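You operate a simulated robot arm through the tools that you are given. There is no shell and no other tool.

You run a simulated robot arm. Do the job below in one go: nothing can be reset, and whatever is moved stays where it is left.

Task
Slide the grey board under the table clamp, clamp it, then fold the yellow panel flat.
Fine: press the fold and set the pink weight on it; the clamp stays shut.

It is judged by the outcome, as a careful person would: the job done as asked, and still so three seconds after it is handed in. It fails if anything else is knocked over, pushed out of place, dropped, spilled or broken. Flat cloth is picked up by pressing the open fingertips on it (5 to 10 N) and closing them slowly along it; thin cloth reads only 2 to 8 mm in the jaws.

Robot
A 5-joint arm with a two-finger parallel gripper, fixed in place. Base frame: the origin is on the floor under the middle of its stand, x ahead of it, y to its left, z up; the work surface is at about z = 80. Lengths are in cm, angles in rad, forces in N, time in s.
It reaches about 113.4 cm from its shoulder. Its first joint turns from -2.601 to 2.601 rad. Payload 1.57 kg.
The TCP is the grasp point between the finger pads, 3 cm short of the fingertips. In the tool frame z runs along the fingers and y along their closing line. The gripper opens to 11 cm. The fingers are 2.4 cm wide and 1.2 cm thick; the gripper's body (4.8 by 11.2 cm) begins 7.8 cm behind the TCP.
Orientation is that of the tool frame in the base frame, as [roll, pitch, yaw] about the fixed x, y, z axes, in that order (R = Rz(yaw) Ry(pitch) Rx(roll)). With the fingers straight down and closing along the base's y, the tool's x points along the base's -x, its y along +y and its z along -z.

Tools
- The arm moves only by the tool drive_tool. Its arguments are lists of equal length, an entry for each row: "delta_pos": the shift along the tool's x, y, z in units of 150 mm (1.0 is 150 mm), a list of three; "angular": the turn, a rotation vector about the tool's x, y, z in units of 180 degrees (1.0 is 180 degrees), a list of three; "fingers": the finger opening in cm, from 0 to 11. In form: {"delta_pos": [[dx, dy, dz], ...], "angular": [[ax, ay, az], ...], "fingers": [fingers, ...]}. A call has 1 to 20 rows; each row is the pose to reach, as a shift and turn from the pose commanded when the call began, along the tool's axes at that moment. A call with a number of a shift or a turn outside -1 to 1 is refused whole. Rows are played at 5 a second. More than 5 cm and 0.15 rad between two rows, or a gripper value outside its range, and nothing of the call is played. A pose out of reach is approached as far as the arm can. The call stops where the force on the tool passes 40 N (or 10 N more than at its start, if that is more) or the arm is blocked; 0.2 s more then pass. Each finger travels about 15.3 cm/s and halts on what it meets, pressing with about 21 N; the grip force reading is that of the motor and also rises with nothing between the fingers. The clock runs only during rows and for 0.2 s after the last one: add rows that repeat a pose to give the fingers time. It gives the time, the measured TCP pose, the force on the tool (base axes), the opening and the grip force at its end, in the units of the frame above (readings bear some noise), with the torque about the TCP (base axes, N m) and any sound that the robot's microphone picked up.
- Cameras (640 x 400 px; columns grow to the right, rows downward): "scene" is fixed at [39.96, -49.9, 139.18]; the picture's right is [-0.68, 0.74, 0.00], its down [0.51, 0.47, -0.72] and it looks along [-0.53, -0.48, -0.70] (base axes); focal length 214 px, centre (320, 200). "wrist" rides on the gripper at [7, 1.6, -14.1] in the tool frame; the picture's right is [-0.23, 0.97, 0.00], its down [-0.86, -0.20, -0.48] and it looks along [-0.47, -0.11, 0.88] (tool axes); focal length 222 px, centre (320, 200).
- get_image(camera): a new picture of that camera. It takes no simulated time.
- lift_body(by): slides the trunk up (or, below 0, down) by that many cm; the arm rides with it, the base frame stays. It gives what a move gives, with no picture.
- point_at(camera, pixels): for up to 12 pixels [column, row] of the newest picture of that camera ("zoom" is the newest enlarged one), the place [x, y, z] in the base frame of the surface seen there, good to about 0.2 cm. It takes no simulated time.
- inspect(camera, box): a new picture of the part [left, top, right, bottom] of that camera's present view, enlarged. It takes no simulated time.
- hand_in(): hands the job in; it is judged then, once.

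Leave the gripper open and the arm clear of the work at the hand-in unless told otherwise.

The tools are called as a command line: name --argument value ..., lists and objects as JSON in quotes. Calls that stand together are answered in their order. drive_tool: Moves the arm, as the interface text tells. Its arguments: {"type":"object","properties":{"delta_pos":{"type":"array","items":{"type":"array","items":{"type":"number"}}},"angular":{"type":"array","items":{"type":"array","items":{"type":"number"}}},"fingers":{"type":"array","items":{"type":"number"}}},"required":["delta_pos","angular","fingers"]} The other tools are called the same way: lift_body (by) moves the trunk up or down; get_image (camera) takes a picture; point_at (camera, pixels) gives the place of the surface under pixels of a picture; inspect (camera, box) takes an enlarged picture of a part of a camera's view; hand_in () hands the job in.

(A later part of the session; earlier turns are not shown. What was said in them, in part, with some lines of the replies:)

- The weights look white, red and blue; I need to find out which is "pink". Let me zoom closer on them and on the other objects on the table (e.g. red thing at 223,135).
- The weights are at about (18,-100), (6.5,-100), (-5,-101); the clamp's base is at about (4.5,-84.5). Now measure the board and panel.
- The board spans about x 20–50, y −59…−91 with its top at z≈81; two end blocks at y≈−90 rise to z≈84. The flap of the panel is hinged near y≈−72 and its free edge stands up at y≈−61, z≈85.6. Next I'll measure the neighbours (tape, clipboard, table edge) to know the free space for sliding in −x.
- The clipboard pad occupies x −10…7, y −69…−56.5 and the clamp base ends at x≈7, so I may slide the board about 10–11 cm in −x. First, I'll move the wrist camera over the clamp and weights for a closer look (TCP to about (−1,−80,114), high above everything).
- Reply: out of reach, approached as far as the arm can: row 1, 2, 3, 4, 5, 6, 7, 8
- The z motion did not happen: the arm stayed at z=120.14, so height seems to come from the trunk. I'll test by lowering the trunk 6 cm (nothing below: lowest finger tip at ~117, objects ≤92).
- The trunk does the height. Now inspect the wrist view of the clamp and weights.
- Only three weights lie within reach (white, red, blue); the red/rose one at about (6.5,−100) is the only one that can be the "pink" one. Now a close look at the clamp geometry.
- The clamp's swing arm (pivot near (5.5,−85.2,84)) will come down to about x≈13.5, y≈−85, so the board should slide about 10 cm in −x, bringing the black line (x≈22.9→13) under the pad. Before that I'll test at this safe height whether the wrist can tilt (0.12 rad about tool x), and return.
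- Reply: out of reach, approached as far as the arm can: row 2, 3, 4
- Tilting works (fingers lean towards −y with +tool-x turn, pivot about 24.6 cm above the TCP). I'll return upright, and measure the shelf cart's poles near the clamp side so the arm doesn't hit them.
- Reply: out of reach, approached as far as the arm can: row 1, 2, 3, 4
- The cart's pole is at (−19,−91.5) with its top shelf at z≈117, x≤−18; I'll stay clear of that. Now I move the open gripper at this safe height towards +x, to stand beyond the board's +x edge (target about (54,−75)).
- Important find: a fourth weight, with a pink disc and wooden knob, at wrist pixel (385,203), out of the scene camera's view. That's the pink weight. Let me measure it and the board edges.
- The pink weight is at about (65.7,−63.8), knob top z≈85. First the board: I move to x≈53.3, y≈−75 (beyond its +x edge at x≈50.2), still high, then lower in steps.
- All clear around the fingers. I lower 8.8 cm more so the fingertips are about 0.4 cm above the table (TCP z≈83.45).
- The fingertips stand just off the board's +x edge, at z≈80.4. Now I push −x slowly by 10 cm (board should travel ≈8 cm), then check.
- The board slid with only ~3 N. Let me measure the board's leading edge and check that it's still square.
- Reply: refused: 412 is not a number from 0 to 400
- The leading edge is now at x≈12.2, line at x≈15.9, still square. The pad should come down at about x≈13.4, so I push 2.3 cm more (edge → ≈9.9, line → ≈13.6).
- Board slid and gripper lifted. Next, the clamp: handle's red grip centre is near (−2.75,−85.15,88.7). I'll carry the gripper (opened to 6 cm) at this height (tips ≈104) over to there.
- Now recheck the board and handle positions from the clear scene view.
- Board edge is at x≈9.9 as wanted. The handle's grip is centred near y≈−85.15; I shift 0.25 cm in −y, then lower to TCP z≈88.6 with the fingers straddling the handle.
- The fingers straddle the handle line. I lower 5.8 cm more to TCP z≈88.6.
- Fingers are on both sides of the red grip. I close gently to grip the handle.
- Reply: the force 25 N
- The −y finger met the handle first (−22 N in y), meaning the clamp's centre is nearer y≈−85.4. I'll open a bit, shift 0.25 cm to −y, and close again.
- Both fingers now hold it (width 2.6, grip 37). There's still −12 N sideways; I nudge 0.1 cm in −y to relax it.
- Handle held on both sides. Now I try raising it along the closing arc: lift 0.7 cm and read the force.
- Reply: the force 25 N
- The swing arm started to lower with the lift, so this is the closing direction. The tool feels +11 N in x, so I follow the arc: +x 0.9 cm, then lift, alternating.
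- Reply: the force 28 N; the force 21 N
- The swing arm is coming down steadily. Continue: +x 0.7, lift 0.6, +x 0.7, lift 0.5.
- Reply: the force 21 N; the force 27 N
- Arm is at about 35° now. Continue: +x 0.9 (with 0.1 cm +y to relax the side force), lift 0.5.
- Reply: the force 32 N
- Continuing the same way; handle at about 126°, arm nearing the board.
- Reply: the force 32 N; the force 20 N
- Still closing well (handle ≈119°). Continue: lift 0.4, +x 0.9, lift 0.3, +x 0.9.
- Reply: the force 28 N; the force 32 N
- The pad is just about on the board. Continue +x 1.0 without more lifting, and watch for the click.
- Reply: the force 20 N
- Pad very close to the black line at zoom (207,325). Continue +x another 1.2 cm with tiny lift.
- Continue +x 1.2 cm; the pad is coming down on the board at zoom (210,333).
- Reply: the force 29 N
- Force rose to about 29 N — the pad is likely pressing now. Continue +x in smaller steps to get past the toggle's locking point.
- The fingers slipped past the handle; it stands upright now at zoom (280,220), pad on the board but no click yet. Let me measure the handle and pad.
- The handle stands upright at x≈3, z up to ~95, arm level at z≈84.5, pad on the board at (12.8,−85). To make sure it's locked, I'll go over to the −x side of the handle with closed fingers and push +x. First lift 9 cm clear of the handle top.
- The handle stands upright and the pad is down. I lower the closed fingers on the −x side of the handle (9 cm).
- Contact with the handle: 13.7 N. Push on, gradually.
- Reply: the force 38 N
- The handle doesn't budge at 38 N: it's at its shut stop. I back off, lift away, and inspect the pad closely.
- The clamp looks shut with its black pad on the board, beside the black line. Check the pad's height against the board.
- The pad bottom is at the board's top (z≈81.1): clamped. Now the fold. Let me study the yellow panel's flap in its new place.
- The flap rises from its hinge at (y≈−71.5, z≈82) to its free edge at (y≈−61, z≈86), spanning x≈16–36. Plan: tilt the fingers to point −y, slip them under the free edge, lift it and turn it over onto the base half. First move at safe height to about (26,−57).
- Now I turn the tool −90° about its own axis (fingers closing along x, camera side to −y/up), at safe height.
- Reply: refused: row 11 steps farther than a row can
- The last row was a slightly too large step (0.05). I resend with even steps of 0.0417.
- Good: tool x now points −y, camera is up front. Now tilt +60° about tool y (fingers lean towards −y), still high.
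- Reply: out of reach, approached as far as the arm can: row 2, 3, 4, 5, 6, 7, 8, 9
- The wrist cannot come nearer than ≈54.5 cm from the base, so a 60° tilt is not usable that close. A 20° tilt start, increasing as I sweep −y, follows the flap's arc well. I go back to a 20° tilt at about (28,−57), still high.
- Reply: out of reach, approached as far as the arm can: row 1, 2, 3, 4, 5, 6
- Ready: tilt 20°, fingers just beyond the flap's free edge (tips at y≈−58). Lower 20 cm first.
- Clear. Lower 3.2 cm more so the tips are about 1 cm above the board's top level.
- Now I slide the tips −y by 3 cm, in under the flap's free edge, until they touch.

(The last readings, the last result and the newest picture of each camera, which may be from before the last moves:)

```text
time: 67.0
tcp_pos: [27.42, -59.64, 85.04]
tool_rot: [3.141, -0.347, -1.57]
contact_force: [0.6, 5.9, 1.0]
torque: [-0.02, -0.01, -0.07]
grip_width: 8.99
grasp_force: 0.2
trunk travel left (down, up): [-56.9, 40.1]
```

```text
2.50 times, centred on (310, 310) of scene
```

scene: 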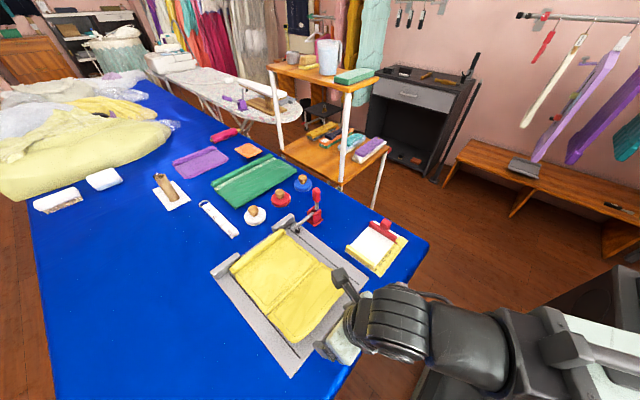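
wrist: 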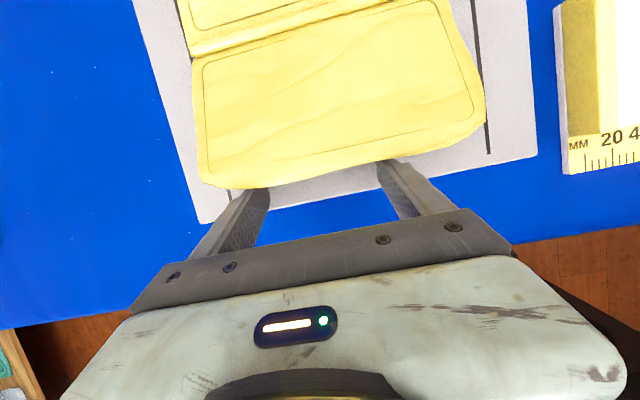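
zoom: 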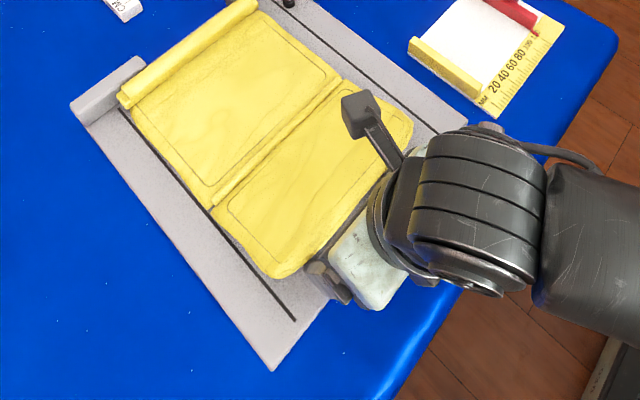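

The tips are under the edge with a light 6 N touch. Now begin the sweep: tilt 20→30° while moving −y 1.1 cm (tips rise about 1.8 cm on their own).

drive_tool --delta_pos '[[0.0275, 0, -0.0219], [0.055, 0, -0.0439], [0.0825, 0, -0.0658], [0.11, 0, -0.0877], [0.11, 0, -0.0877]]' --angular '[[0, 0.0139, 0], [0, 0.0278, 0], [0, 0.0417, 0], [0, 0.0556, 0], [0, 0.0556, 0]]' --fingers '[9, 9, 9, 9, 9]'

get_image --camera "wrist"

inspect --camera "scene" --box '[230, 230, 390, 390]'

```text
time: 68.2
tcp_pos: [27.36, -60.87, 86.76]
tool_rot: [-3.142, -0.522, -1.572]
contact_force: [-0.5, -0.3, 0.1]
torque: [-0.04, -0.01, 0.03]
grip_width: 9.0
grasp_force: 0.0
trunk travel left (down, up): [-56.9, 40.1]
```

```text
taken
```

wrist: 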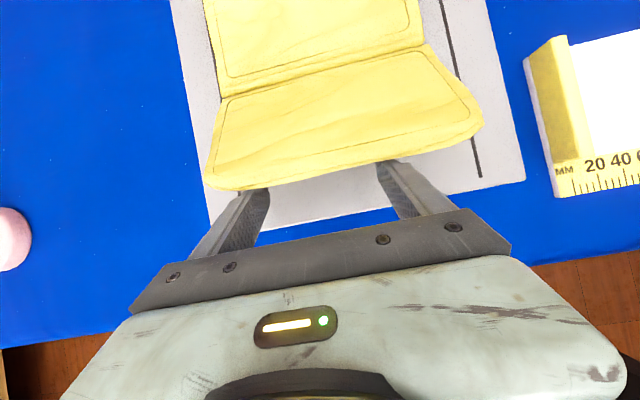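

```text
2.50 times, centred on (310, 310) of scene
```

zoom: 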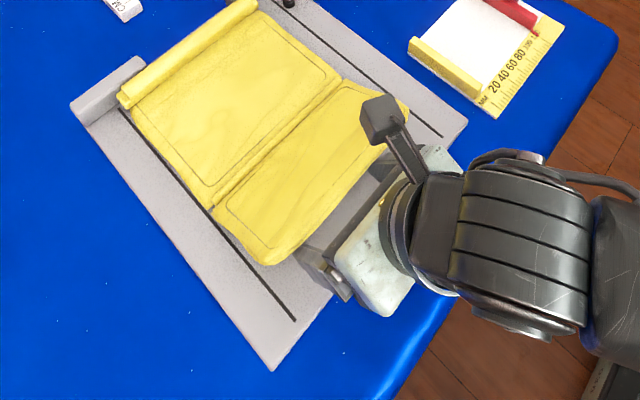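

The flap has risen. Let me measure its edge.

point_at --camera "wrist" --pixels '[[300, 175], [250, 188], [400, 158], [440, 148], [330, 120], [320, 80], [480, 120], [215, 180], [312, 50]]'

```text
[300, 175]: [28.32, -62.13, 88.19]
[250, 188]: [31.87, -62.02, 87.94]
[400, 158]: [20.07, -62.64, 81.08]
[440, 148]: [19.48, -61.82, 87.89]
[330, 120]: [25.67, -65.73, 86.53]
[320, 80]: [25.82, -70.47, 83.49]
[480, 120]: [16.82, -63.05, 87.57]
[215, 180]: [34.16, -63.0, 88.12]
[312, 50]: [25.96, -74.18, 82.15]
```

Edge is at (y −62.1, z 88.1), about 31°. Continue: tilt 30→40°, −y 2.2 cm.

drive_tool --delta_pos '[[0.0523, 0, -0.0172], [0.1045, 0, -0.0344], [0.1568, 0, -0.0515], [0.209, 0, -0.0687], [0.209, 0, -0.0687]]' --angular '[[0, 0.0139, 0], [0, 0.0278, 0], [0, 0.0417, 0], [0, 0.0556, 0], [0, 0.0556, 0]]' --fingers '[9, 9, 9, 9, 9]'

get_image --camera "wrist"

inspect --camera "scene" --box '[230, 230, 390, 390]'

```text
time: 69.4
tcp_pos: [27.49, -63.04, 89.16]
tool_rot: [-3.141, -0.7, -1.569]
contact_force: [-3.2, 8.1, 6.8]
torque: [-0.15, 0.02, -0.07]
grip_width: 8.98
grasp_force: 0.0
trunk travel left (down, up): [-56.9, 40.1]
```

```text
taken
```

wrist: 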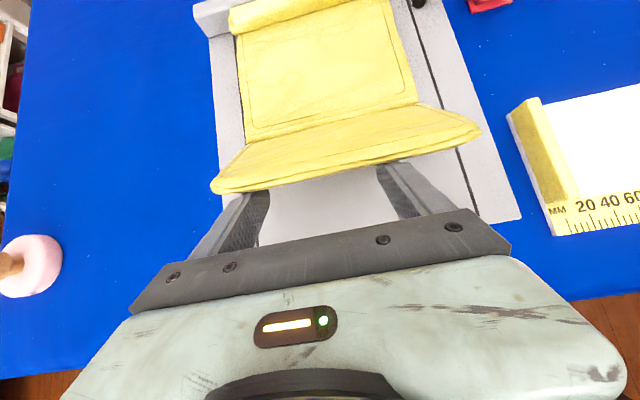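

```text
2.50 times, centred on (310, 310) of scene
```

zoom: 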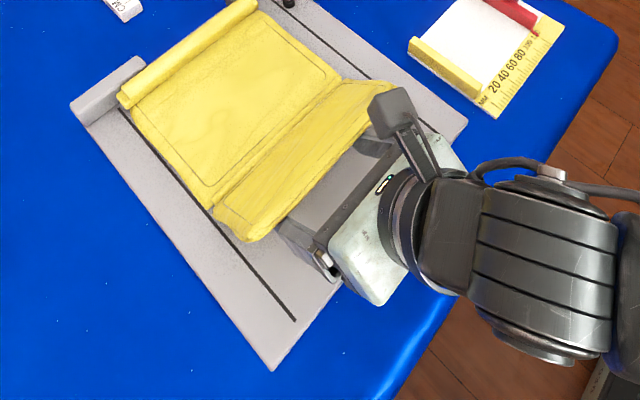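

It's going over well (force ~10 N). Continue: tilt to 45° and −y, total 5.1 cm, bringing the flap to about 75°.

drive_tool --delta_pos '[[0.062, 0, 0.0096], [0.123, 0, 0.0192], [0.1847, 0, 0.0288], [0.219, 0, 0.0577], [0.254, 0, 0.0867], [0.288, 0, 0.1156], [0.3225, 0, 0.1445], [0.3225, 0, 0.1445]]' --angular '[[0, 0.0093, 0], [0, 0.0185, 0], [0, 0.0278, 0], [0, 0.0278, 0], [0, 0.0278, 0], [0, 0.0278, 0], [0, 0.0278, 0], [0, 0.0278, 0]]' --fingers '[9, 9, 9, 9, 9, 9, 9, 9]'

get_image --camera "wrist"

inspect --camera "scene" --box '[230, 200, 390, 360]'

```text
time: 71.2
tcp_pos: [27.44, -68.22, 90.66]
tool_rot: [-3.141, -0.788, -1.57]
contact_force: [0.3, -0.3, -0.2]
torque: [0.0, -0.01, -0.02]
grip_width: 8.99
grasp_force: 0.0
trunk travel left (down, up): [-56.9, 40.1]
```

```text
taken
```

wrist: 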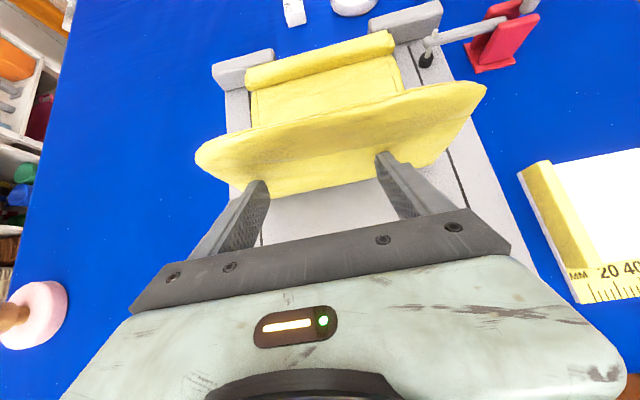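

```text
2.50 times, centred on (310, 280) of scene
```

zoom: 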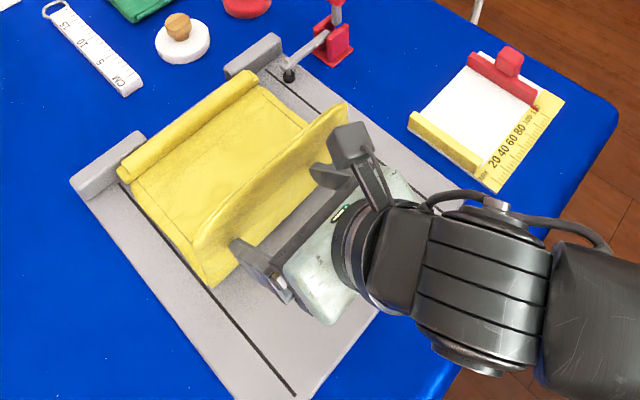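

The flap stands nearly upright with no force on it. Measure its edge.

point_at --camera "wrist" --pixels '[[340, 112], [205, 152], [478, 90], [320, 160], [310, 185], [430, 120], [330, 95]]'

```text
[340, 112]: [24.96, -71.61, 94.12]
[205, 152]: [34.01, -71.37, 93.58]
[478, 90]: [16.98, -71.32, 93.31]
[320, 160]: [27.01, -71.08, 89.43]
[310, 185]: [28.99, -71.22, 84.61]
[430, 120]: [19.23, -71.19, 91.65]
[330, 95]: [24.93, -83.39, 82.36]
```

It's vertical (edge z≈94, y≈−71.4) and stays by itself. I push on in −y by 5 cm to tip it past the middle.

drive_tool --delta_pos '[[0.04, 0, 0.04], [0.08, 0, 0.08], [0.12, 0, 0.12], [0.16, 0, 0.16], [0.2, 0, 0.2], [0.2357, 0, 0.2357], [0.2357, 0, 0.2357]]' --angular '[[0, 0, 0], [0, 0, 0], [0, 0, 0], [0, 0, 0], [0, 0, 0], [0, 0, 0], [0, 0, 0]]' --fingers '[9, 9, 9, 9, 9, 9, 9]'

get_image --camera "wrist"

inspect --camera "scene" --box '[230, 200, 390, 360]'

```text
time: 72.8
tcp_pos: [27.4, -73.21, 90.53]
tool_rot: [-3.141, -0.787, -1.572]
contact_force: [-0.2, 0.1, 0.9]
torque: [0.0, -0.03, 0.03]
grip_width: 8.98
grasp_force: 0.0
trunk travel left (down, up): [-56.9, 40.1]
```

```text
taken
```

wrist: 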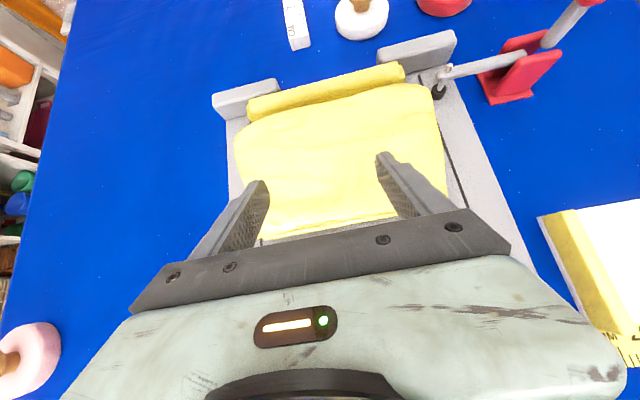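

```text
2.50 times, centred on (310, 280) of scene
```

zoom: 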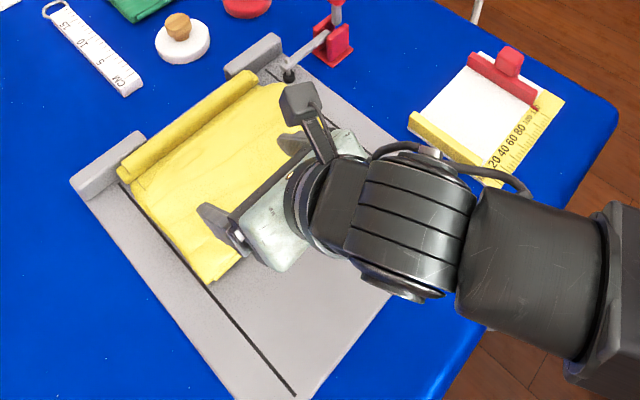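

The flap toppled over onto the base half. Measure how flat it lies.

point_at --camera "wrist" --pixels '[[320, 110], [320, 130], [320, 160], [320, 190], [320, 215], [250, 140], [420, 100], [340, 95], [330, 88], [430, 90], [240, 160], [320, 225]]'

```text
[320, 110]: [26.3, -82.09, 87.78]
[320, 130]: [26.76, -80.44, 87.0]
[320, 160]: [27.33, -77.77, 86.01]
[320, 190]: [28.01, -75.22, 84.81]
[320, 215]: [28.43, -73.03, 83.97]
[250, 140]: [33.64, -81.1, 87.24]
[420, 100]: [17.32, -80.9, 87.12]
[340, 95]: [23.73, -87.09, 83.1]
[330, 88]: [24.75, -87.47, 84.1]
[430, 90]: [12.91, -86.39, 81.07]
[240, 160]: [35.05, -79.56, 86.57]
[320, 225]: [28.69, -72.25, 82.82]
```

It lies over at about 23° (edge z≈88), so it needs pressing and the weight. I lift 14 cm, then return the tool upright above (26,−77).

lift_body --by 14

drive_tool --delta_pos '[[-0.0216, 0.0133, 0.0754], [-0.0431, 0.0266, 0.1509], [-0.0647, 0.04, 0.2263], [-0.0863, 0.053, 0.3017], [-0.1079, 0.0664, 0.3771], [-0.1294, 0.08, 0.4526], [-0.151, 0.093, 0.528], [-0.151, 0.093, 0.528]]' --angular '[[0, -0.0357, 0], [0, -0.0714, 0], [0, -0.1071, 0], [0, -0.1429, 0], [0, -0.1786, 0], [0, -0.2143, 0], [0, -0.25, 0], [0, -0.25, 0]]' --fingers '[9, 9, 9, 9, 9, 9, 9, 9]'

get_image --camera "wrist"

inspect --camera "scene" --box '[220, 190, 380, 350]'

```text
time: 74.4
tcp_pos: [27.31, -73.21, 104.56]
tool_rot: [3.141, -0.787, -1.569]
contact_force: [-0.8, 0.2, 0.3]
torque: [0.01, 0.07, -0.01]
grip_width: 8.99
grasp_force: 0.0
trunk travel left (down, up): [-70.9, 26.1]
```

```text
time: 76.2
tcp_pos: [25.99, -77.17, 97.54]
tool_rot: [-3.141, 0.001, -1.573]
contact_force: [0.3, 0.8, 0.1]
torque: [0.01, -0.01, 0.01]
grip_width: 9.0
grasp_force: 0.0
out of reach, approached as far as the arm can: row 1, 2, 3, 4, 5, 6
trunk travel left (down, up): [-70.9, 26.1]
```

```text
taken
```

wrist: 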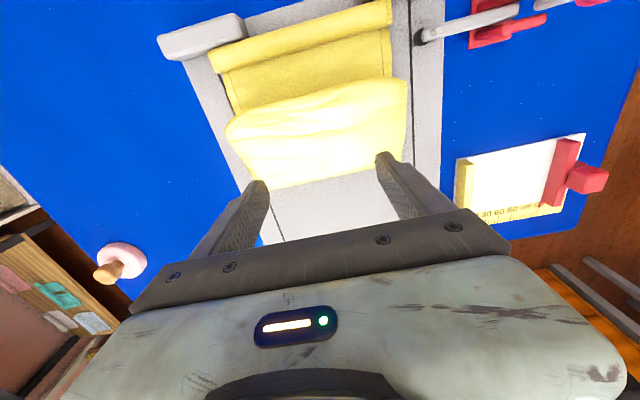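

```text
2.50 times, centred on (300, 270) of scene
```

zoom: 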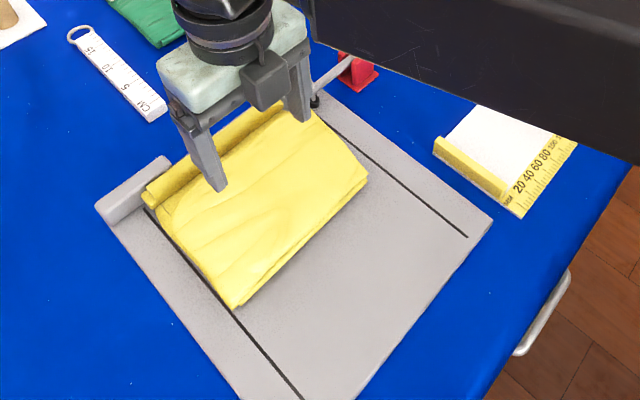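

Upright above the flap now. Check the flap's current tilt before pressing.

point_at --camera "wrist" --pixels '[[320, 100], [320, 115], [320, 135], [320, 160], [320, 175], [240, 130], [400, 90], [230, 125], [405, 85], [320, 80], [320, 60], [330, 30]]'

```text
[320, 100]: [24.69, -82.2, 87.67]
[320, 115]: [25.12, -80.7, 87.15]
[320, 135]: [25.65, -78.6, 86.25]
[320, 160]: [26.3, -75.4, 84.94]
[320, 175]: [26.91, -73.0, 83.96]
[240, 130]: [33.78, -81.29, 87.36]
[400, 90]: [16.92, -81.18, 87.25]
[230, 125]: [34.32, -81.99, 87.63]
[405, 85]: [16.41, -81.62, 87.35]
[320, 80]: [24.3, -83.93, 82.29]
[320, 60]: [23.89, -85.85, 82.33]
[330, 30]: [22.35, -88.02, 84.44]
```

The flap is at 22°. Now press: lower to just above it (TCP z≈90), then step down reading the force.

lift_body --by -7.5

lift_body --by -1.5

lift_body --by -1.2

inspect --camera "scene" --box '[220, 190, 380, 350]'

```text
time: 77.3
tcp_pos: [25.85, -77.25, 90.13]
tool_rot: [3.139, -0.003, -1.571]
contact_force: [-0.1, -0.5, -0.3]
torque: [-0.03, 0.0, 0.01]
grip_width: 8.99
grasp_force: 0.1
trunk travel left (down, up): [-63.4, 33.6]
```

```text
time: 78.0
tcp_pos: [26.01, -77.1, 88.52]
tool_rot: [3.141, -0.001, -1.571]
contact_force: [-0.1, 0.2, 1.6]
torque: [-0.02, 0.02, 0.03]
grip_width: 8.99
grasp_force: 0.1
trunk travel left (down, up): [-61.9, 35.1]
```

```text
time: 78.6
tcp_pos: [26.07, -77.3, 87.4]
tool_rot: [3.141, -0.001, -1.571]
contact_force: [-0.4, 0.5, 0.4]
torque: [0.01, 0.0, -0.02]
grip_width: 9.0
grasp_force: 0.1
trunk travel left (down, up): [-60.7, 36.3]
```

```text
2.50 times, centred on (300, 270) of scene
```

zoom: 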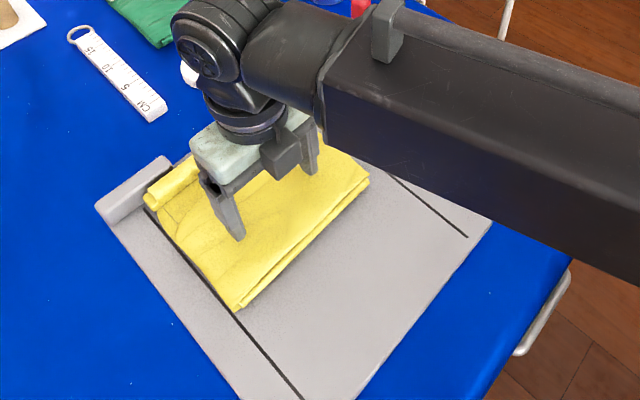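

The flap moves down with hardly any resistance. Continue in small steps until it presses on the base half.

lift_body --by -0.6

lift_body --by -0.4

lift_body --by -0.3

```text
time: 79.1
tcp_pos: [26.04, -77.13, 86.72]
tool_rot: [-3.141, -0.003, -1.57]
contact_force: [-1.2, 0.0, -0.1]
torque: [0.01, -0.03, 0.01]
grip_width: 9.0
grasp_force: 0.1
trunk travel left (down, up): [-60.1, 36.9]
```

```text
time: 79.7
tcp_pos: [25.85, -77.25, 86.63]
tool_rot: [-3.141, -0.004, -1.571]
contact_force: [2.6, -8.6, 25.8]
torque: [-0.03, 0.12, 0.08]
grip_width: 9.02
grasp_force: 0.1
trunk travel left (down, up): [-59.7, 37.3]
```

```text
time: 80.0
tcp_pos: [25.92, -77.16, 86.52]
tool_rot: [3.141, -0.005, -1.57]
contact_force: [0.0, -1.5, 28.5]
torque: [0.24, 0.26, -0.04]
grip_width: 8.99
grasp_force: 0.1
trunk travel left (down, up): [-59.6, 37.4]
stopped: the force on the tool passed its limit at 45 N (the readings are from after the stop); the commanded pose is now the measured one
```

Pressed: contact at tip z≈83.5, ~28 N holding. I hold a second, then lift 5 cm and see how it stays.

drive_tool --delta_pos '[[0, 0, 0], [0, 0, 0], [0, 0, 0], [0, 0, 0], [0, 0, 0]]' --angular '[[0, 0, 0], [0, 0, 0], [0, 0, 0], [0, 0, 0], [0, 0, 0]]' --fingers '[9, 9, 9, 9, 9]'

lift_body --by 5

get_image --camera "wrist"

inspect --camera "scene" --box '[220, 190, 380, 350]'

```text
time: 81.2
tcp_pos: [25.99, -77.1, 86.47]
tool_rot: [-3.14, -0.008, -1.57]
contact_force: [0.9, -1.4, 30.5]
torque: [0.32, 0.31, 0.04]
grip_width: 9.0
grasp_force: 0.0
trunk travel left (down, up): [-59.6, 37.4]
```

```text
time: 82.1
tcp_pos: [25.99, -77.3, 91.32]
tool_rot: [3.141, -0.003, -1.572]
contact_force: [0.8, 0.5, -0.3]
torque: [-0.01, -0.01, 0.02]
grip_width: 9.0
grasp_force: 0.1
trunk travel left (down, up): [-64.6, 32.4]
```

```text
taken
```

wrist: 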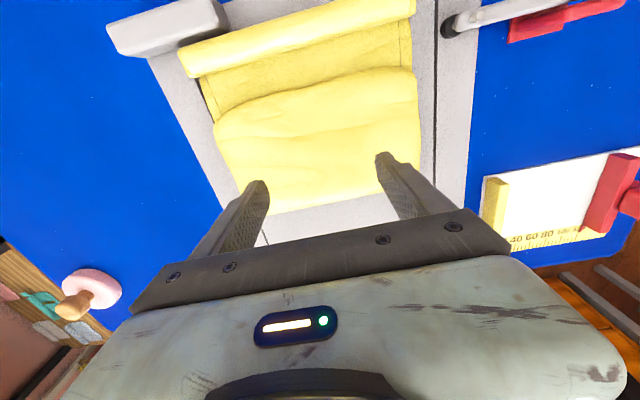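

```text
2.50 times, centred on (300, 270) of scene
```

zoom: 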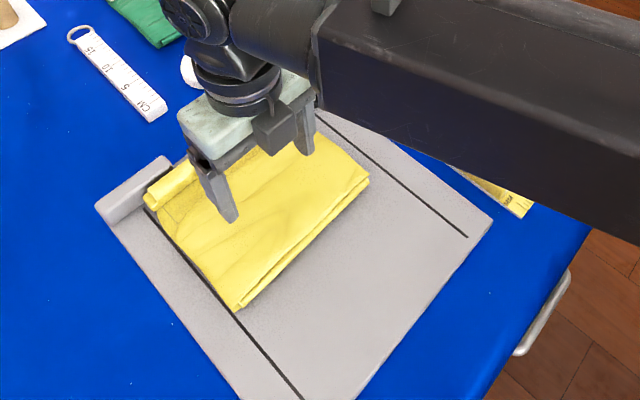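

point_at --camera "wrist" --pixels '[[320, 90], [320, 110], [320, 135], [320, 160], [320, 185], [230, 130], [410, 85], [320, 200], [320, 70], [320, 50], [250, 200], [410, 165]]'

```text
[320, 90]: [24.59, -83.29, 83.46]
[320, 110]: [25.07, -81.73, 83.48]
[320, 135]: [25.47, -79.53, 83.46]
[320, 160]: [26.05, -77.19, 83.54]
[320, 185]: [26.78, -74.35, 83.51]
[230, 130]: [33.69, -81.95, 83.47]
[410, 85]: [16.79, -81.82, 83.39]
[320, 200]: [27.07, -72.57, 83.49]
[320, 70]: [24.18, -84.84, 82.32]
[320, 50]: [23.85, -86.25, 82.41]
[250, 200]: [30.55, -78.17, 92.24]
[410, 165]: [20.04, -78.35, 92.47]
```

The flap now lies flat (z≈83.5 all over) and stays. I also press along the crease itself: shift +y 3.8 cm to y≈−73.3 and press down.

drive_tool --delta_pos '[[-0.09, 0, 0], [-0.18, 0, 0], [-0.253, 0, 0], [-0.253, 0, 0]]' --angular '[[0, 0, 0], [0, 0, 0], [0, 0, 0], [0, 0, 0]]' --fingers '[9, 9, 9, 9]'

lift_body --by -4.3

lift_body --by -0.5

lift_body --by -0.3

```text
time: 83.1
tcp_pos: [26.02, -73.35, 91.29]
tool_rot: [-3.141, -0.003, -1.572]
contact_force: [-0.8, -0.3, -0.4]
torque: [-0.02, -0.01, -0.05]
grip_width: 8.98
grasp_force: 0.1
trunk travel left (down, up): [-64.6, 32.4]
```

```text
time: 84.0
tcp_pos: [25.96, -73.37, 87.0]
tool_rot: [-3.14, -0.004, -1.57]
contact_force: [-0.1, -0.6, -0.3]
torque: [-0.03, -0.01, -0.03]
grip_width: 8.99
grasp_force: 0.1
trunk travel left (down, up): [-60.3, 36.7]
```

```text
time: 84.5
tcp_pos: [25.92, -73.49, 86.64]
tool_rot: [-3.14, -0.005, -1.571]
contact_force: [1.8, -4.0, 15.3]
torque: [-0.06, 0.13, 0.03]
grip_width: 8.99
grasp_force: 0.0
trunk travel left (down, up): [-59.8, 37.2]
```

```text
time: 84.9
tcp_pos: [25.95, -73.4, 86.67]
tool_rot: [-3.139, -0.008, -1.571]
contact_force: [1.6, 1.6, 27.2]
torque: [0.2, 0.34, 0.0]
grip_width: 8.99
grasp_force: 0.0
trunk travel left (down, up): [-59.7, 37.3]
stopped: the force on the tool passed its limit at 47 N (the readings are from after the stop); the commanded pose is now the measured one
```

Crease pressed (~27 N held). Hold a second, then lift 20 cm and look over the whole state.

drive_tool --delta_pos '[[0, 0, 0], [0, 0, 0], [0, 0, 0], [0, 0, 0], [0, 0, 0]]' --angular '[[0, 0, 0], [0, 0, 0], [0, 0, 0], [0, 0, 0], [0, 0, 0]]' --fingers '[9, 9, 9, 9, 9]'

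lift_body --by 19

get_image --camera "wrist"

get_image --camera "scene"

```text
time: 86.1
tcp_pos: [25.9, -73.35, 86.55]
tool_rot: [-3.14, -0.01, -1.571]
contact_force: [-0.2, -0.7, 31.9]
torque: [0.19, 0.5, 0.02]
grip_width: 9.0
grasp_force: 0.1
trunk travel left (down, up): [-59.7, 37.3]
```

```text
time: 88.2
tcp_pos: [26.16, -73.51, 105.32]
tool_rot: [-3.14, -0.009, -1.573]
contact_force: [-1.1, 0.8, -0.3]
torque: [-0.04, -0.03, 0.02]
grip_width: 9.0
grasp_force: 0.1
trunk travel left (down, up): [-78.7, 18.3]
```

```text
taken
```

wrist: 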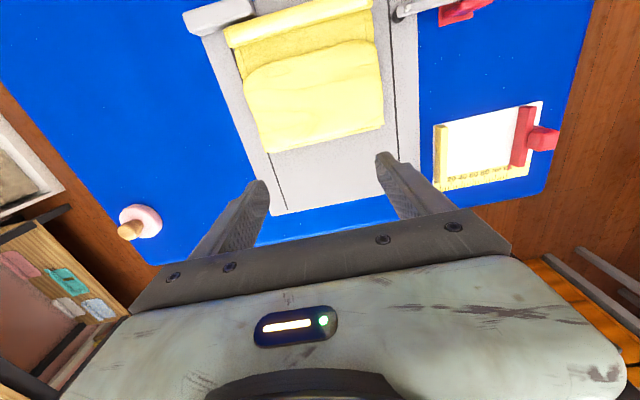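

```text
taken
```

scene: 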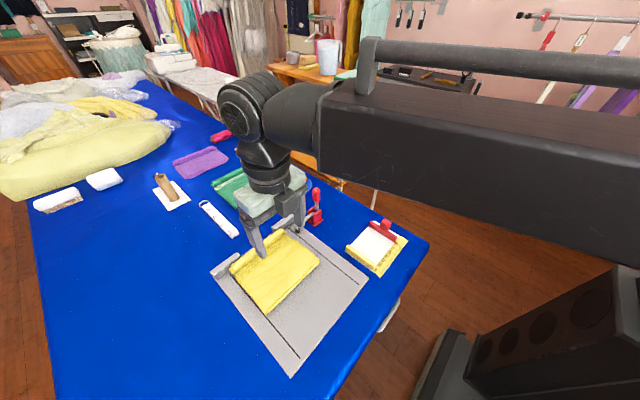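

Flap flat, clamp shut. Now the pink weight at wrist pixel (140,222): measure it.

inspect --camera "wrist" --box '[90, 180, 200, 260]'

point_at --camera "wrist" --pixels '[[126, 231], [133, 225], [138, 221], [143, 205], [160, 222], [120, 215], [150, 235], [130, 237], [120, 232]]'

```text
5.00 times, centred on (145, 220) of wrist
```

zoom: 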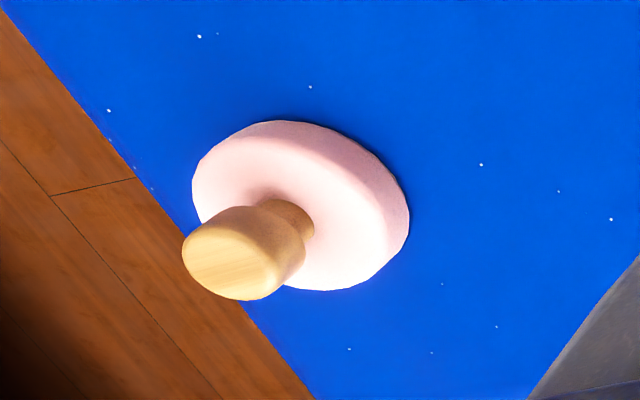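

```text
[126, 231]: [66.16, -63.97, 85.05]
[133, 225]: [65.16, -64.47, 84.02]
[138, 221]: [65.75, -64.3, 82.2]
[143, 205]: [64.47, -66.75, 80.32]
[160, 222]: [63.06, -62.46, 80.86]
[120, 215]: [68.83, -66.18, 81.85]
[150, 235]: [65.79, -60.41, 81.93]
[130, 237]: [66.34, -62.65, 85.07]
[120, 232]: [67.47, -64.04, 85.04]
```

The pink weight's centre is about (66.15,−63.85), knob top z≈85.05, disc top z≈81.9. I move above it (closing along x), fingers opening 6 cm, at this safe height.

drive_tool --delta_pos '[[-0.053, -0.2225, 0], [-0.1065, -0.445, 0], [-0.16, -0.6675, 0], [-0.213, -0.89, 0]]' --angular '[[0, 0, 0], [0, 0, 0], [0, 0, 0], [0, 0, 0]]' --fingers '[9, 8, 7, 6]'

drive_tool --delta_pos '[[-0.053, -0.2225, 0], [-0.1065, -0.445, 0], [-0.16, -0.6675, 0], [-0.213, -0.89, 0]]' --angular '[[0, 0, 0], [0, 0, 0], [0, 0, 0], [0, 0, 0]]' --fingers '[6, 6, 6, 6]'

drive_tool --delta_pos '[[-0.053, -0.2225, 0], [-0.1065, -0.445, 0], [-0.16, -0.6675, 0], [-0.213, -0.89, 0], [-0.213, -0.89, 0]]' --angular '[[0, 0, 0], [0, 0, 0], [0, 0, 0], [0, 0, 0], [0, 0, 0]]' --fingers '[6, 6, 6, 6, 6]'

get_image --camera "wrist"

get_image --camera "scene"

```text
time: 89.2
tcp_pos: [39.55, -70.38, 105.4]
tool_rot: [-3.14, -0.007, -1.571]
contact_force: [0.5, -0.4, 0.6]
torque: [-0.03, -0.02, -0.02]
grip_width: 5.97
grasp_force: 0.1
trunk travel left (down, up): [-78.7, 18.3]
```

```text
time: 90.2
tcp_pos: [52.77, -67.16, 105.48]
tool_rot: [-3.139, -0.007, -1.571]
contact_force: [0.0, -0.1, -0.2]
torque: [0.0, -0.04, 0.01]
grip_width: 5.99
grasp_force: 0.2
trunk travel left (down, up): [-78.7, 18.3]
```

```text
time: 91.4
tcp_pos: [65.96, -63.81, 105.36]
tool_rot: [-3.141, -0.007, -1.571]
contact_force: [0.2, -1.2, -0.4]
torque: [-0.03, 0.03, -0.01]
grip_width: 5.96
grasp_force: 0.1
trunk travel left (down, up): [-78.7, 18.3]
```

```text
taken
```

wrist: 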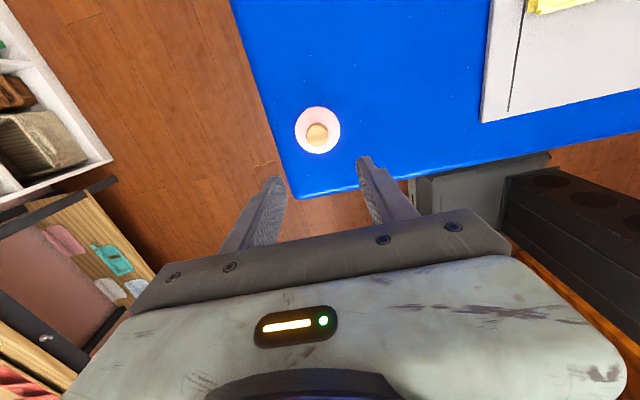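

```text
taken
```

scene: 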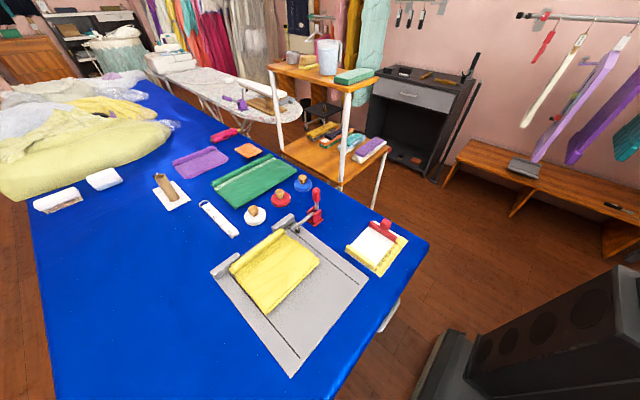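

Now above the weight. Re-measure it from this nearer view: disc edges around (295–341,107–154), knob at (317,134).

point_at --camera "wrist" --pixels '[[317, 134], [310, 134], [324, 131], [317, 127], [318, 141], [298, 131], [338, 127], [317, 110], [319, 150]]'

inspect --camera "wrist" --box '[270, 95, 370, 165]'

```text
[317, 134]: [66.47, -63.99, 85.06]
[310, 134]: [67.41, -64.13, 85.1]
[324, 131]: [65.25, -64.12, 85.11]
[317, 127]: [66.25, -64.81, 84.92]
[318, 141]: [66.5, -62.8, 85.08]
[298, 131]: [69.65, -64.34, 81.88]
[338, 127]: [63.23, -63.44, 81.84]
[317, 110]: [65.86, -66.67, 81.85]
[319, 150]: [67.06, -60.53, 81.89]
```

```text
5.71 times, centred on (320, 130) of wrist
```

zoom: 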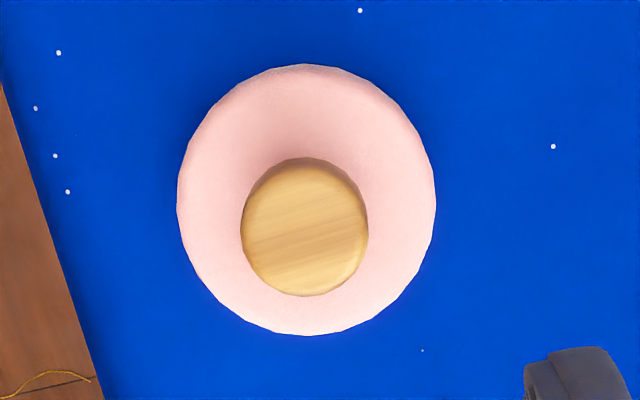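

Knob centre is about (66.4,−63.8), diameter ≈2.3. I shift 0.4 cm in +x and lower 16 cm.

drive_tool --delta_pos '[[0, -0.027, 0], [0, -0.027, 0]]' --angular '[[0, 0, 0], [0, 0, 0]]' --fingers '[6, 6]'

lift_body --by -16

get_image --camera "wrist"

```text
time: 92.0
tcp_pos: [66.35, -63.88, 105.23]
tool_rot: [-3.138, -0.007, -1.57]
contact_force: [0.1, -0.1, 0.0]
torque: [-0.02, 0.0, -0.04]
grip_width: 6.0
grasp_force: 0.0
trunk travel left (down, up): [-78.7, 18.3]
```

```text
time: 93.8
tcp_pos: [66.34, -63.9, 89.44]
tool_rot: [-3.14, -0.007, -1.57]
contact_force: [1.0, -0.1, 0.0]
torque: [0.01, -0.03, 0.02]
grip_width: 6.02
grasp_force: 0.3
trunk travel left (down, up): [-62.7, 34.3]
```

```text
taken
```

wrist: 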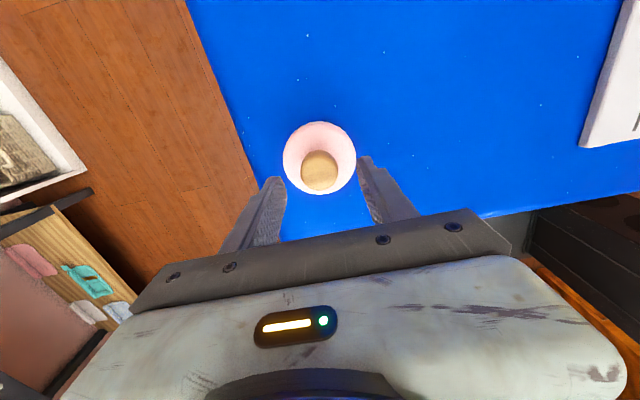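

Aligned on the knob. Lower 4.05 cm so the tips are ≈0.4 cm above the disc, then close slowly.

lift_body --by -4.05

drive_tool --delta_pos '[[0, 0, 0], [0, 0, 0], [0, 0, 0], [0, 0, 0], [0, 0, 0], [0, 0, 0]]' --angular '[[0, 0, 0], [0, 0, 0], [0, 0, 0], [0, 0, 0], [0, 0, 0], [0, 0, 0]]' --fingers '[5, 4, 3.2, 2.6, 2.0, 1.5]'

get_image --camera "wrist"

```text
time: 94.7
tcp_pos: [66.33, -63.86, 85.35]
tool_rot: [-3.14, -0.006, -1.572]
contact_force: [-0.6, -0.2, -0.1]
torque: [-0.03, 0.0, 0.01]
grip_width: 6.0
grasp_force: 0.0
trunk travel left (down, up): [-58.7, 38.3]
```

```text
time: 96.1
tcp_pos: [66.54, -63.81, 85.25]
tool_rot: [-3.14, -0.007, -1.571]
contact_force: [4.6, -0.6, 3.5]
torque: [0.12, -0.06, -0.07]
grip_width: 3.43
grasp_force: 20.5
trunk travel left (down, up): [-58.7, 38.3]
```

```text
taken
```

wrist: 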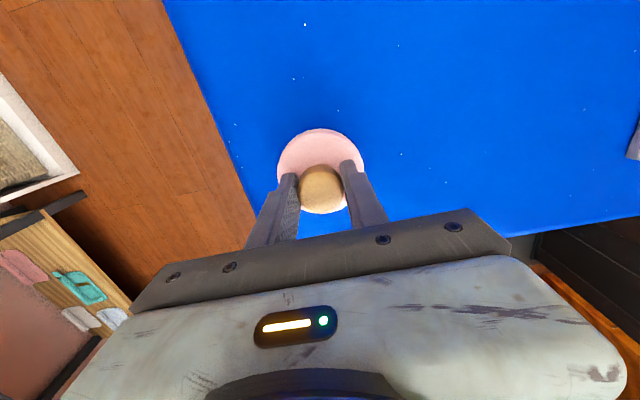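

Gripped the knob (width 3.43, 20.5 N). Lift 2 cm to check hold and weight.

lift_body --by 2

get_image --camera "wrist"

```text
time: 96.7
tcp_pos: [66.34, -63.93, 87.31]
tool_rot: [-3.14, -0.007, -1.571]
contact_force: [0.9, 0.2, -4.2]
torque: [-0.05, -0.03, 0.03]
grip_width: 3.41
grasp_force: 21.2
trunk travel left (down, up): [-60.7, 36.3]
```

```text
taken
```

wrist: 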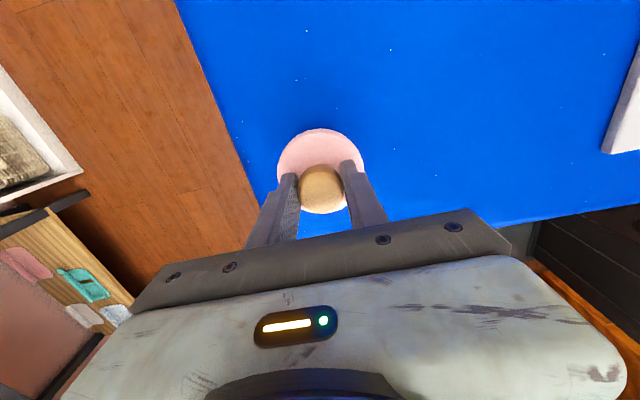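

Weight ≈4.2 N, held well. Raise 12 cm more and carry it towards the flap's middle (26,−77.5).

lift_body --by 12

drive_tool --delta_pos '[[0.05, 0.149, 0], [0.1, 0.299, 0], [0.151, 0.448, 0], [0.201, 0.597, 0], [0.252, 0.747, 0], [0.302, 0.896, 0]]' --angular '[[0, 0, 0], [0, 0, 0], [0, 0, 0], [0, 0, 0], [0, 0, 0], [0, 0, 0]]' --fingers '[1.5, 1.5, 1.5, 1.5, 1.5, 1.5]'

drive_tool --delta_pos '[[0.05, 0.149, 0], [0.1, 0.299, 0], [0.151, 0.448, 0], [0.201, 0.597, 0], [0.252, 0.747, 0], [0.302, 0.896, 0]]' --angular '[[0, 0, 0], [0, 0, 0], [0, 0, 0], [0, 0, 0], [0, 0, 0], [0, 0, 0]]' --fingers '[1.5, 1.5, 1.5, 1.5, 1.5, 1.5]'

drive_tool --delta_pos '[[0.05, 0.149, 0], [0.1, 0.299, 0], [0.151, 0.448, 0], [0.201, 0.597, 0], [0.252, 0.747, 0], [0.302, 0.896, 0], [0.302, 0.896, 0]]' --angular '[[0, 0, 0], [0, 0, 0], [0, 0, 0], [0, 0, 0], [0, 0, 0], [0, 0, 0], [0, 0, 0]]' --fingers '[1.5, 1.5, 1.5, 1.5, 1.5, 1.5, 1.5]'

get_image --camera "scene"

get_image --camera "wrist"

```text
time: 98.2
tcp_pos: [66.51, -63.98, 99.34]
tool_rot: [-3.14, -0.006, -1.572]
contact_force: [0.2, 0.1, -4.7]
torque: [-0.04, 0.01, 0.02]
grip_width: 3.44
grasp_force: 21.0
trunk travel left (down, up): [-72.7, 24.3]
```

```text
time: 99.6
tcp_pos: [53.13, -68.41, 99.35]
tool_rot: [-3.139, -0.008, -1.57]
contact_force: [0.4, 0.3, -5.0]
torque: [-0.03, 0.0, -0.01]
grip_width: 3.43
grasp_force: 21.3
trunk travel left (down, up): [-72.7, 24.3]
```

```text
time: 101.0
tcp_pos: [39.68, -72.88, 99.29]
tool_rot: [-3.139, -0.007, -1.57]
contact_force: [-0.3, 0.4, -6.2]
torque: [-0.02, 0.01, -0.01]
grip_width: 3.45
grasp_force: 20.5
trunk travel left (down, up): [-72.7, 24.3]
```

```text
time: 102.6
tcp_pos: [26.13, -77.56, 99.41]
tool_rot: [-3.14, -0.007, -1.571]
contact_force: [0.5, 0.3, -5.4]
torque: [0.0, 0.0, -0.04]
grip_width: 3.43
grasp_force: 21.4
trunk travel left (down, up): [-72.7, 24.3]
```

```text
taken
```

scene: 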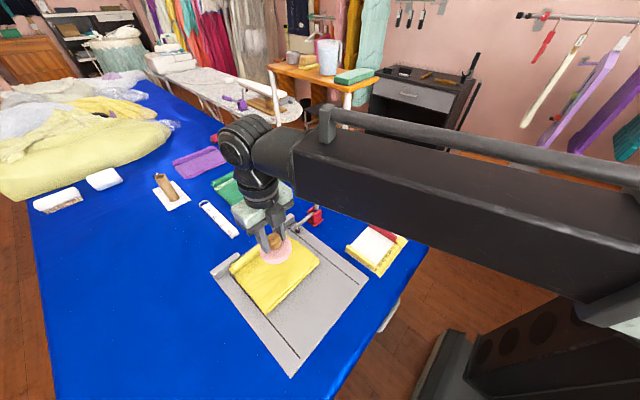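

```text
taken
```

wrist: 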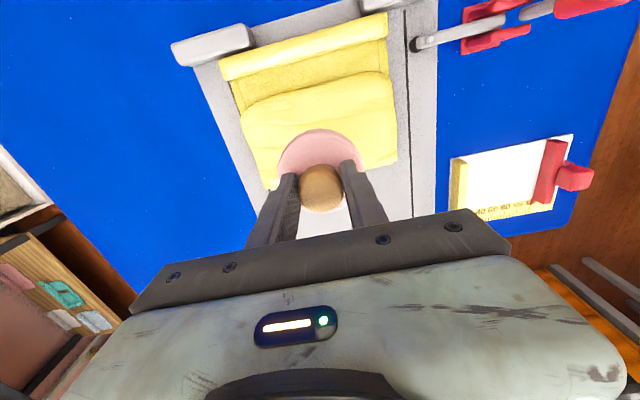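

Above the flap's middle. Check the flap is still flat, then lower 9.5 cm (disc bottom then ≈1 cm above it).

point_at --camera "wrist" --pixels '[[320, 95], [320, 110], [260, 130], [385, 90], [255, 165], [385, 150]]'

lift_body --by -9.5

inspect --camera "scene" --box '[210, 200, 370, 350]'

```text
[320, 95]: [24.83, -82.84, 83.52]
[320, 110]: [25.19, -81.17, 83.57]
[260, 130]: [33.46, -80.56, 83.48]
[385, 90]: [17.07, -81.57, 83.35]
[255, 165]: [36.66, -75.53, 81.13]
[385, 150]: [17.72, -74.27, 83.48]
```

```text
time: 103.9
tcp_pos: [26.09, -77.54, 89.83]
tool_rot: [-3.139, -0.006, -1.571]
contact_force: [1.0, 0.4, -4.9]
torque: [0.0, -0.02, 0.0]
grip_width: 3.42
grasp_force: 20.5
trunk travel left (down, up): [-63.2, 33.8]
```

```text
2.67 times, centred on (290, 275) of scene
```

zoom: 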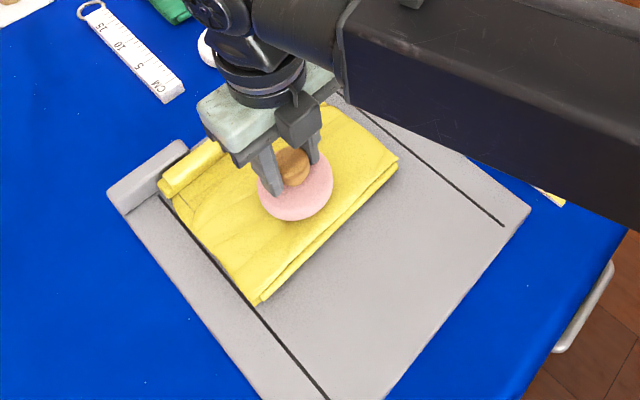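

Flap is still flat (z≈83.5). Lower in small steps until the weight rests on it.

lift_body --by -0.7

lift_body --by -0.3

lift_body --by -0.15

```text
time: 104.5
tcp_pos: [26.1, -77.59, 89.17]
tool_rot: [-3.14, -0.007, -1.57]
contact_force: [0.3, 0.4, -4.8]
torque: [-0.02, -0.01, 0.02]
grip_width: 3.45
grasp_force: 20.9
trunk travel left (down, up): [-62.5, 34.5]
```

```text
time: 105.0
tcp_pos: [26.06, -77.49, 88.93]
tool_rot: [-3.14, -0.01, -1.571]
contact_force: [1.2, -5.9, 13.7]
torque: [0.1, -0.03, 0.0]
grip_width: 3.4
grasp_force: 20.8
trunk travel left (down, up): [-62.2, 34.8]
```

```text
time: 105.5
tcp_pos: [26.04, -77.35, 88.8]
tool_rot: [-3.14, -0.009, -1.57]
contact_force: [2.8, -9.8, 28.2]
torque: [0.11, -0.09, -0.02]
grip_width: 3.43
grasp_force: 21.4
trunk travel left (down, up): [-62.0, 35.0]
```

The weight rests on the flap (pressing 28 N). I ease up 0.2 cm, then open the fingers slowly.

lift_body --by 0.2

drive_tool --delta_pos '[[0, 0, 0], [0, 0, 0], [0, 0, 0], [0, 0, 0], [0, 0, 0], [0, 0, 0]]' --angular '[[0, 0, 0], [0, 0, 0], [0, 0, 0], [0, 0, 0], [0, 0, 0], [0, 0, 0]]' --fingers '[3.4, 3.7, 4.2, 5, 6, 6]'

get_image --camera "wrist"

```text
time: 106.0
tcp_pos: [25.98, -77.48, 88.8]
tool_rot: [-3.142, -0.005, -1.572]
contact_force: [-1.0, 1.5, 4.9]
torque: [-0.05, 0.06, 0.0]
grip_width: 3.42
grasp_force: 21.4
trunk travel left (down, up): [-62.2, 34.8]
```

```text
time: 107.4
tcp_pos: [25.98, -77.5, 88.76]
tool_rot: [-3.139, -0.006, -1.572]
contact_force: [-0.6, 0.0, -0.2]
torque: [-0.01, 0.01, -0.01]
grip_width: 6.0
grasp_force: 0.1
trunk travel left (down, up): [-62.2, 34.8]
```

```text
taken
```

wrist: 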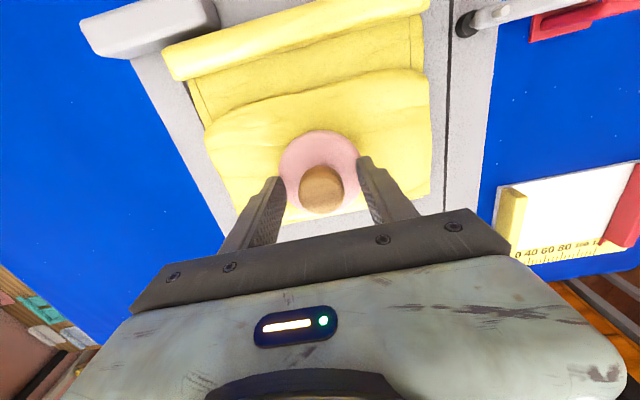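

Released; the weight sits on the flap. Lift straight up 18 cm and then check everything.

lift_body --by 18

get_image --camera "wrist"

get_image --camera "scene"

```text
time: 109.4
tcp_pos: [25.98, -77.56, 107.01]
tool_rot: [-3.139, -0.007, -1.571]
contact_force: [0.2, 0.6, 0.6]
torque: [0.02, 0.0, 0.03]
grip_width: 6.02
grasp_force: 0.1
trunk travel left (down, up): [-80.2, 16.8]
```

```text
taken
```

wrist: 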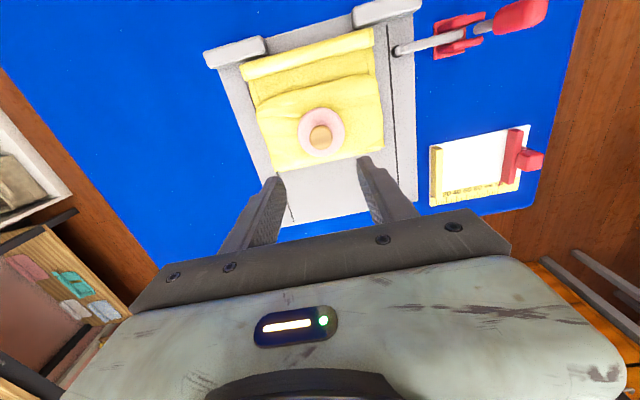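

```text
taken
```

scene: 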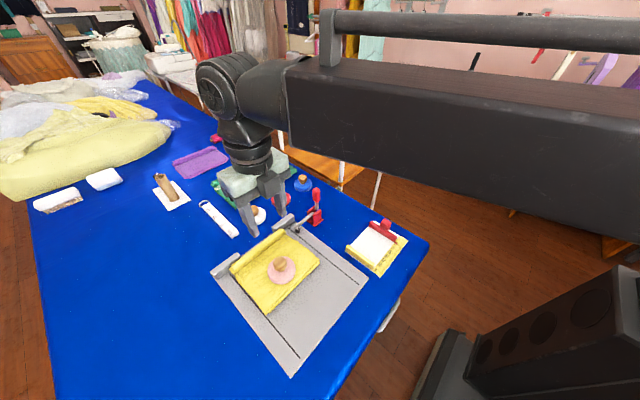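

Now I clear the arm: up 10 cm more, open fully, and move back to near the start position away from the work.

lift_body --by 12

drive_tool --delta_pos '[[-0.2, 0.16, 0], [-0.4, 0.32, 0], [-0.6, 0.48, 0], [-0.8, 0.64, 0], [-1.0, 0.8, 0], [-1.0, 0.8, 0]]' --angular '[[0, 0, 0], [0, 0, 0], [0, 0, 0], [0, 0, 0], [0, 0, 0], [0, 0, 0]]' --fingers '[7, 8, 9, 10, 11, 11]'

get_image --camera "scene"

inspect --camera "scene" --box '[205, 175, 375, 385]'

```text
time: 110.9
tcp_pos: [26.05, -77.47, 118.82]
tool_rot: [-3.14, -0.007, -1.571]
contact_force: [-0.6, 0.5, 0.2]
torque: [-0.02, 0.0, 0.04]
grip_width: 5.99
grasp_force: 0.0
trunk travel left (down, up): [-92.2, 4.8]
```

```text
time: 112.3
tcp_pos: [14.03, -62.31, 118.86]
tool_rot: [-3.14, -0.008, -1.571]
contact_force: [1.0, 0.5, -0.3]
torque: [-0.01, 0.02, 0.0]
grip_width: 10.99
grasp_force: 0.0
trunk travel left (down, up): [-92.2, 4.8]
```

```text
taken
```

scene: 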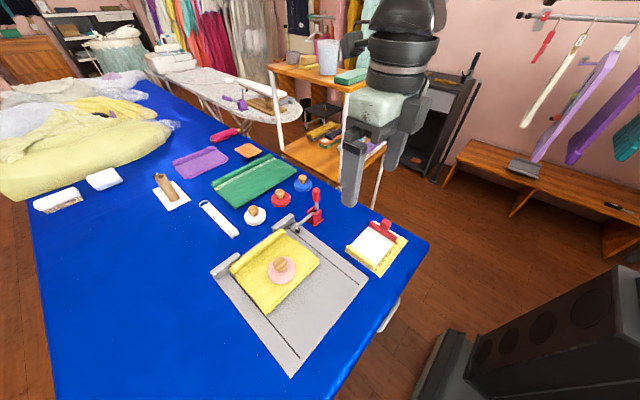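

```text
1.90 times, centred on (290, 280) of scene
```

zoom: 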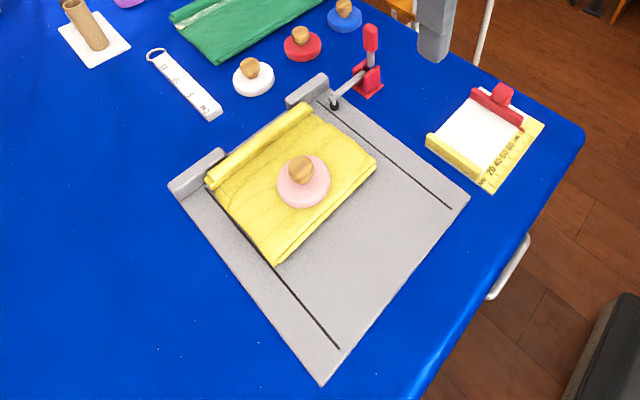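

Everything looks in place. A final check of the clamp, the flap's flatness, and the neighbours.

inspect --camera "scene" --box '[250, 180, 350, 245]'

point_at --camera "zoom" --pixels '[[425, 65], [420, 140], [395, 180], [300, 265], [307, 298], [305, 310], [280, 320], [230, 330], [265, 260], [35, 190], [195, 95], [335, 15]]'

point_at --camera "scene" --pixels '[[250, 270], [262, 295], [300, 255], [310, 265], [278, 252], [280, 265], [281, 280], [350, 245], [383, 275], [236, 236], [269, 311], [320, 262]]'

```text
6.15 times, centred on (300, 212) of scene
```

zoom: 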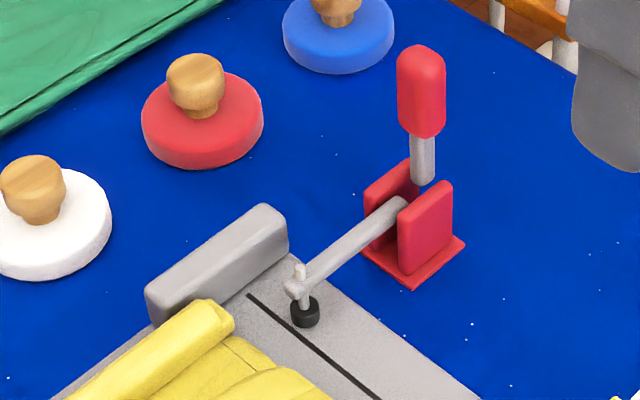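

```text
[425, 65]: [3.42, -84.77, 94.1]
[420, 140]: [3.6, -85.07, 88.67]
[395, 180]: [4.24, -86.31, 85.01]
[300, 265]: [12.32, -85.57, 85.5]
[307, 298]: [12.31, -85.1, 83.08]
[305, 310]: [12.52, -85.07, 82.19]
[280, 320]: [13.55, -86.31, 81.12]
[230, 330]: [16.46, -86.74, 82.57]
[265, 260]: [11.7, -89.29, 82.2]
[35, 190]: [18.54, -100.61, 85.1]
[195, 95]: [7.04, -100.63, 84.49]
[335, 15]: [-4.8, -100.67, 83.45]
```

```text
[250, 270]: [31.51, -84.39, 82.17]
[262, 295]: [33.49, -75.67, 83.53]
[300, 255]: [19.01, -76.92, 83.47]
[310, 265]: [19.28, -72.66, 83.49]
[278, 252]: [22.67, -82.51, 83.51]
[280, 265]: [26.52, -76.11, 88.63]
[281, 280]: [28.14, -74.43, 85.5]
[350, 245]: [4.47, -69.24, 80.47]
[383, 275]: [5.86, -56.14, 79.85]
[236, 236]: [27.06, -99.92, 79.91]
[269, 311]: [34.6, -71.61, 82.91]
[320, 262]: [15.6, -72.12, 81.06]
```

The clamp is shut with its pad on the board (bottom at z≈81.1). The flap is flat at z≈83.5 with the pink weight on it, and all neighbours are where they were. The gripper is open and clear at z≈119. I hand it in.

hand_in

```text
The job is handed in.
```

The job is done and handed in. I don't have the judge's result, only my own final check.

- **Board:** it slid about 10 cm towards the clamp and stayed square, so its edge sits under the clamp pad.
- **Clamp:** it is shut with the pad resting on the board beside the black line. I heard no click, but the handle stood at its end stop and did not move when I pushed it with about 38 N. It was still shut after the folding.
- **Yellow panel:** I took "fold flat" to mean turning the raised flap over onto the other half. I pressed it in the middle and along the crease at about 30 N each. It then lay flat by itself.
- **Pink weight:** it sits in the middle of the folded flap. The scene camera could not see it at the start; it was near the table's far corner, at about (66, −64).

The other weights, the tape and the clipboard are where they started. The gripper is open and well above the work.
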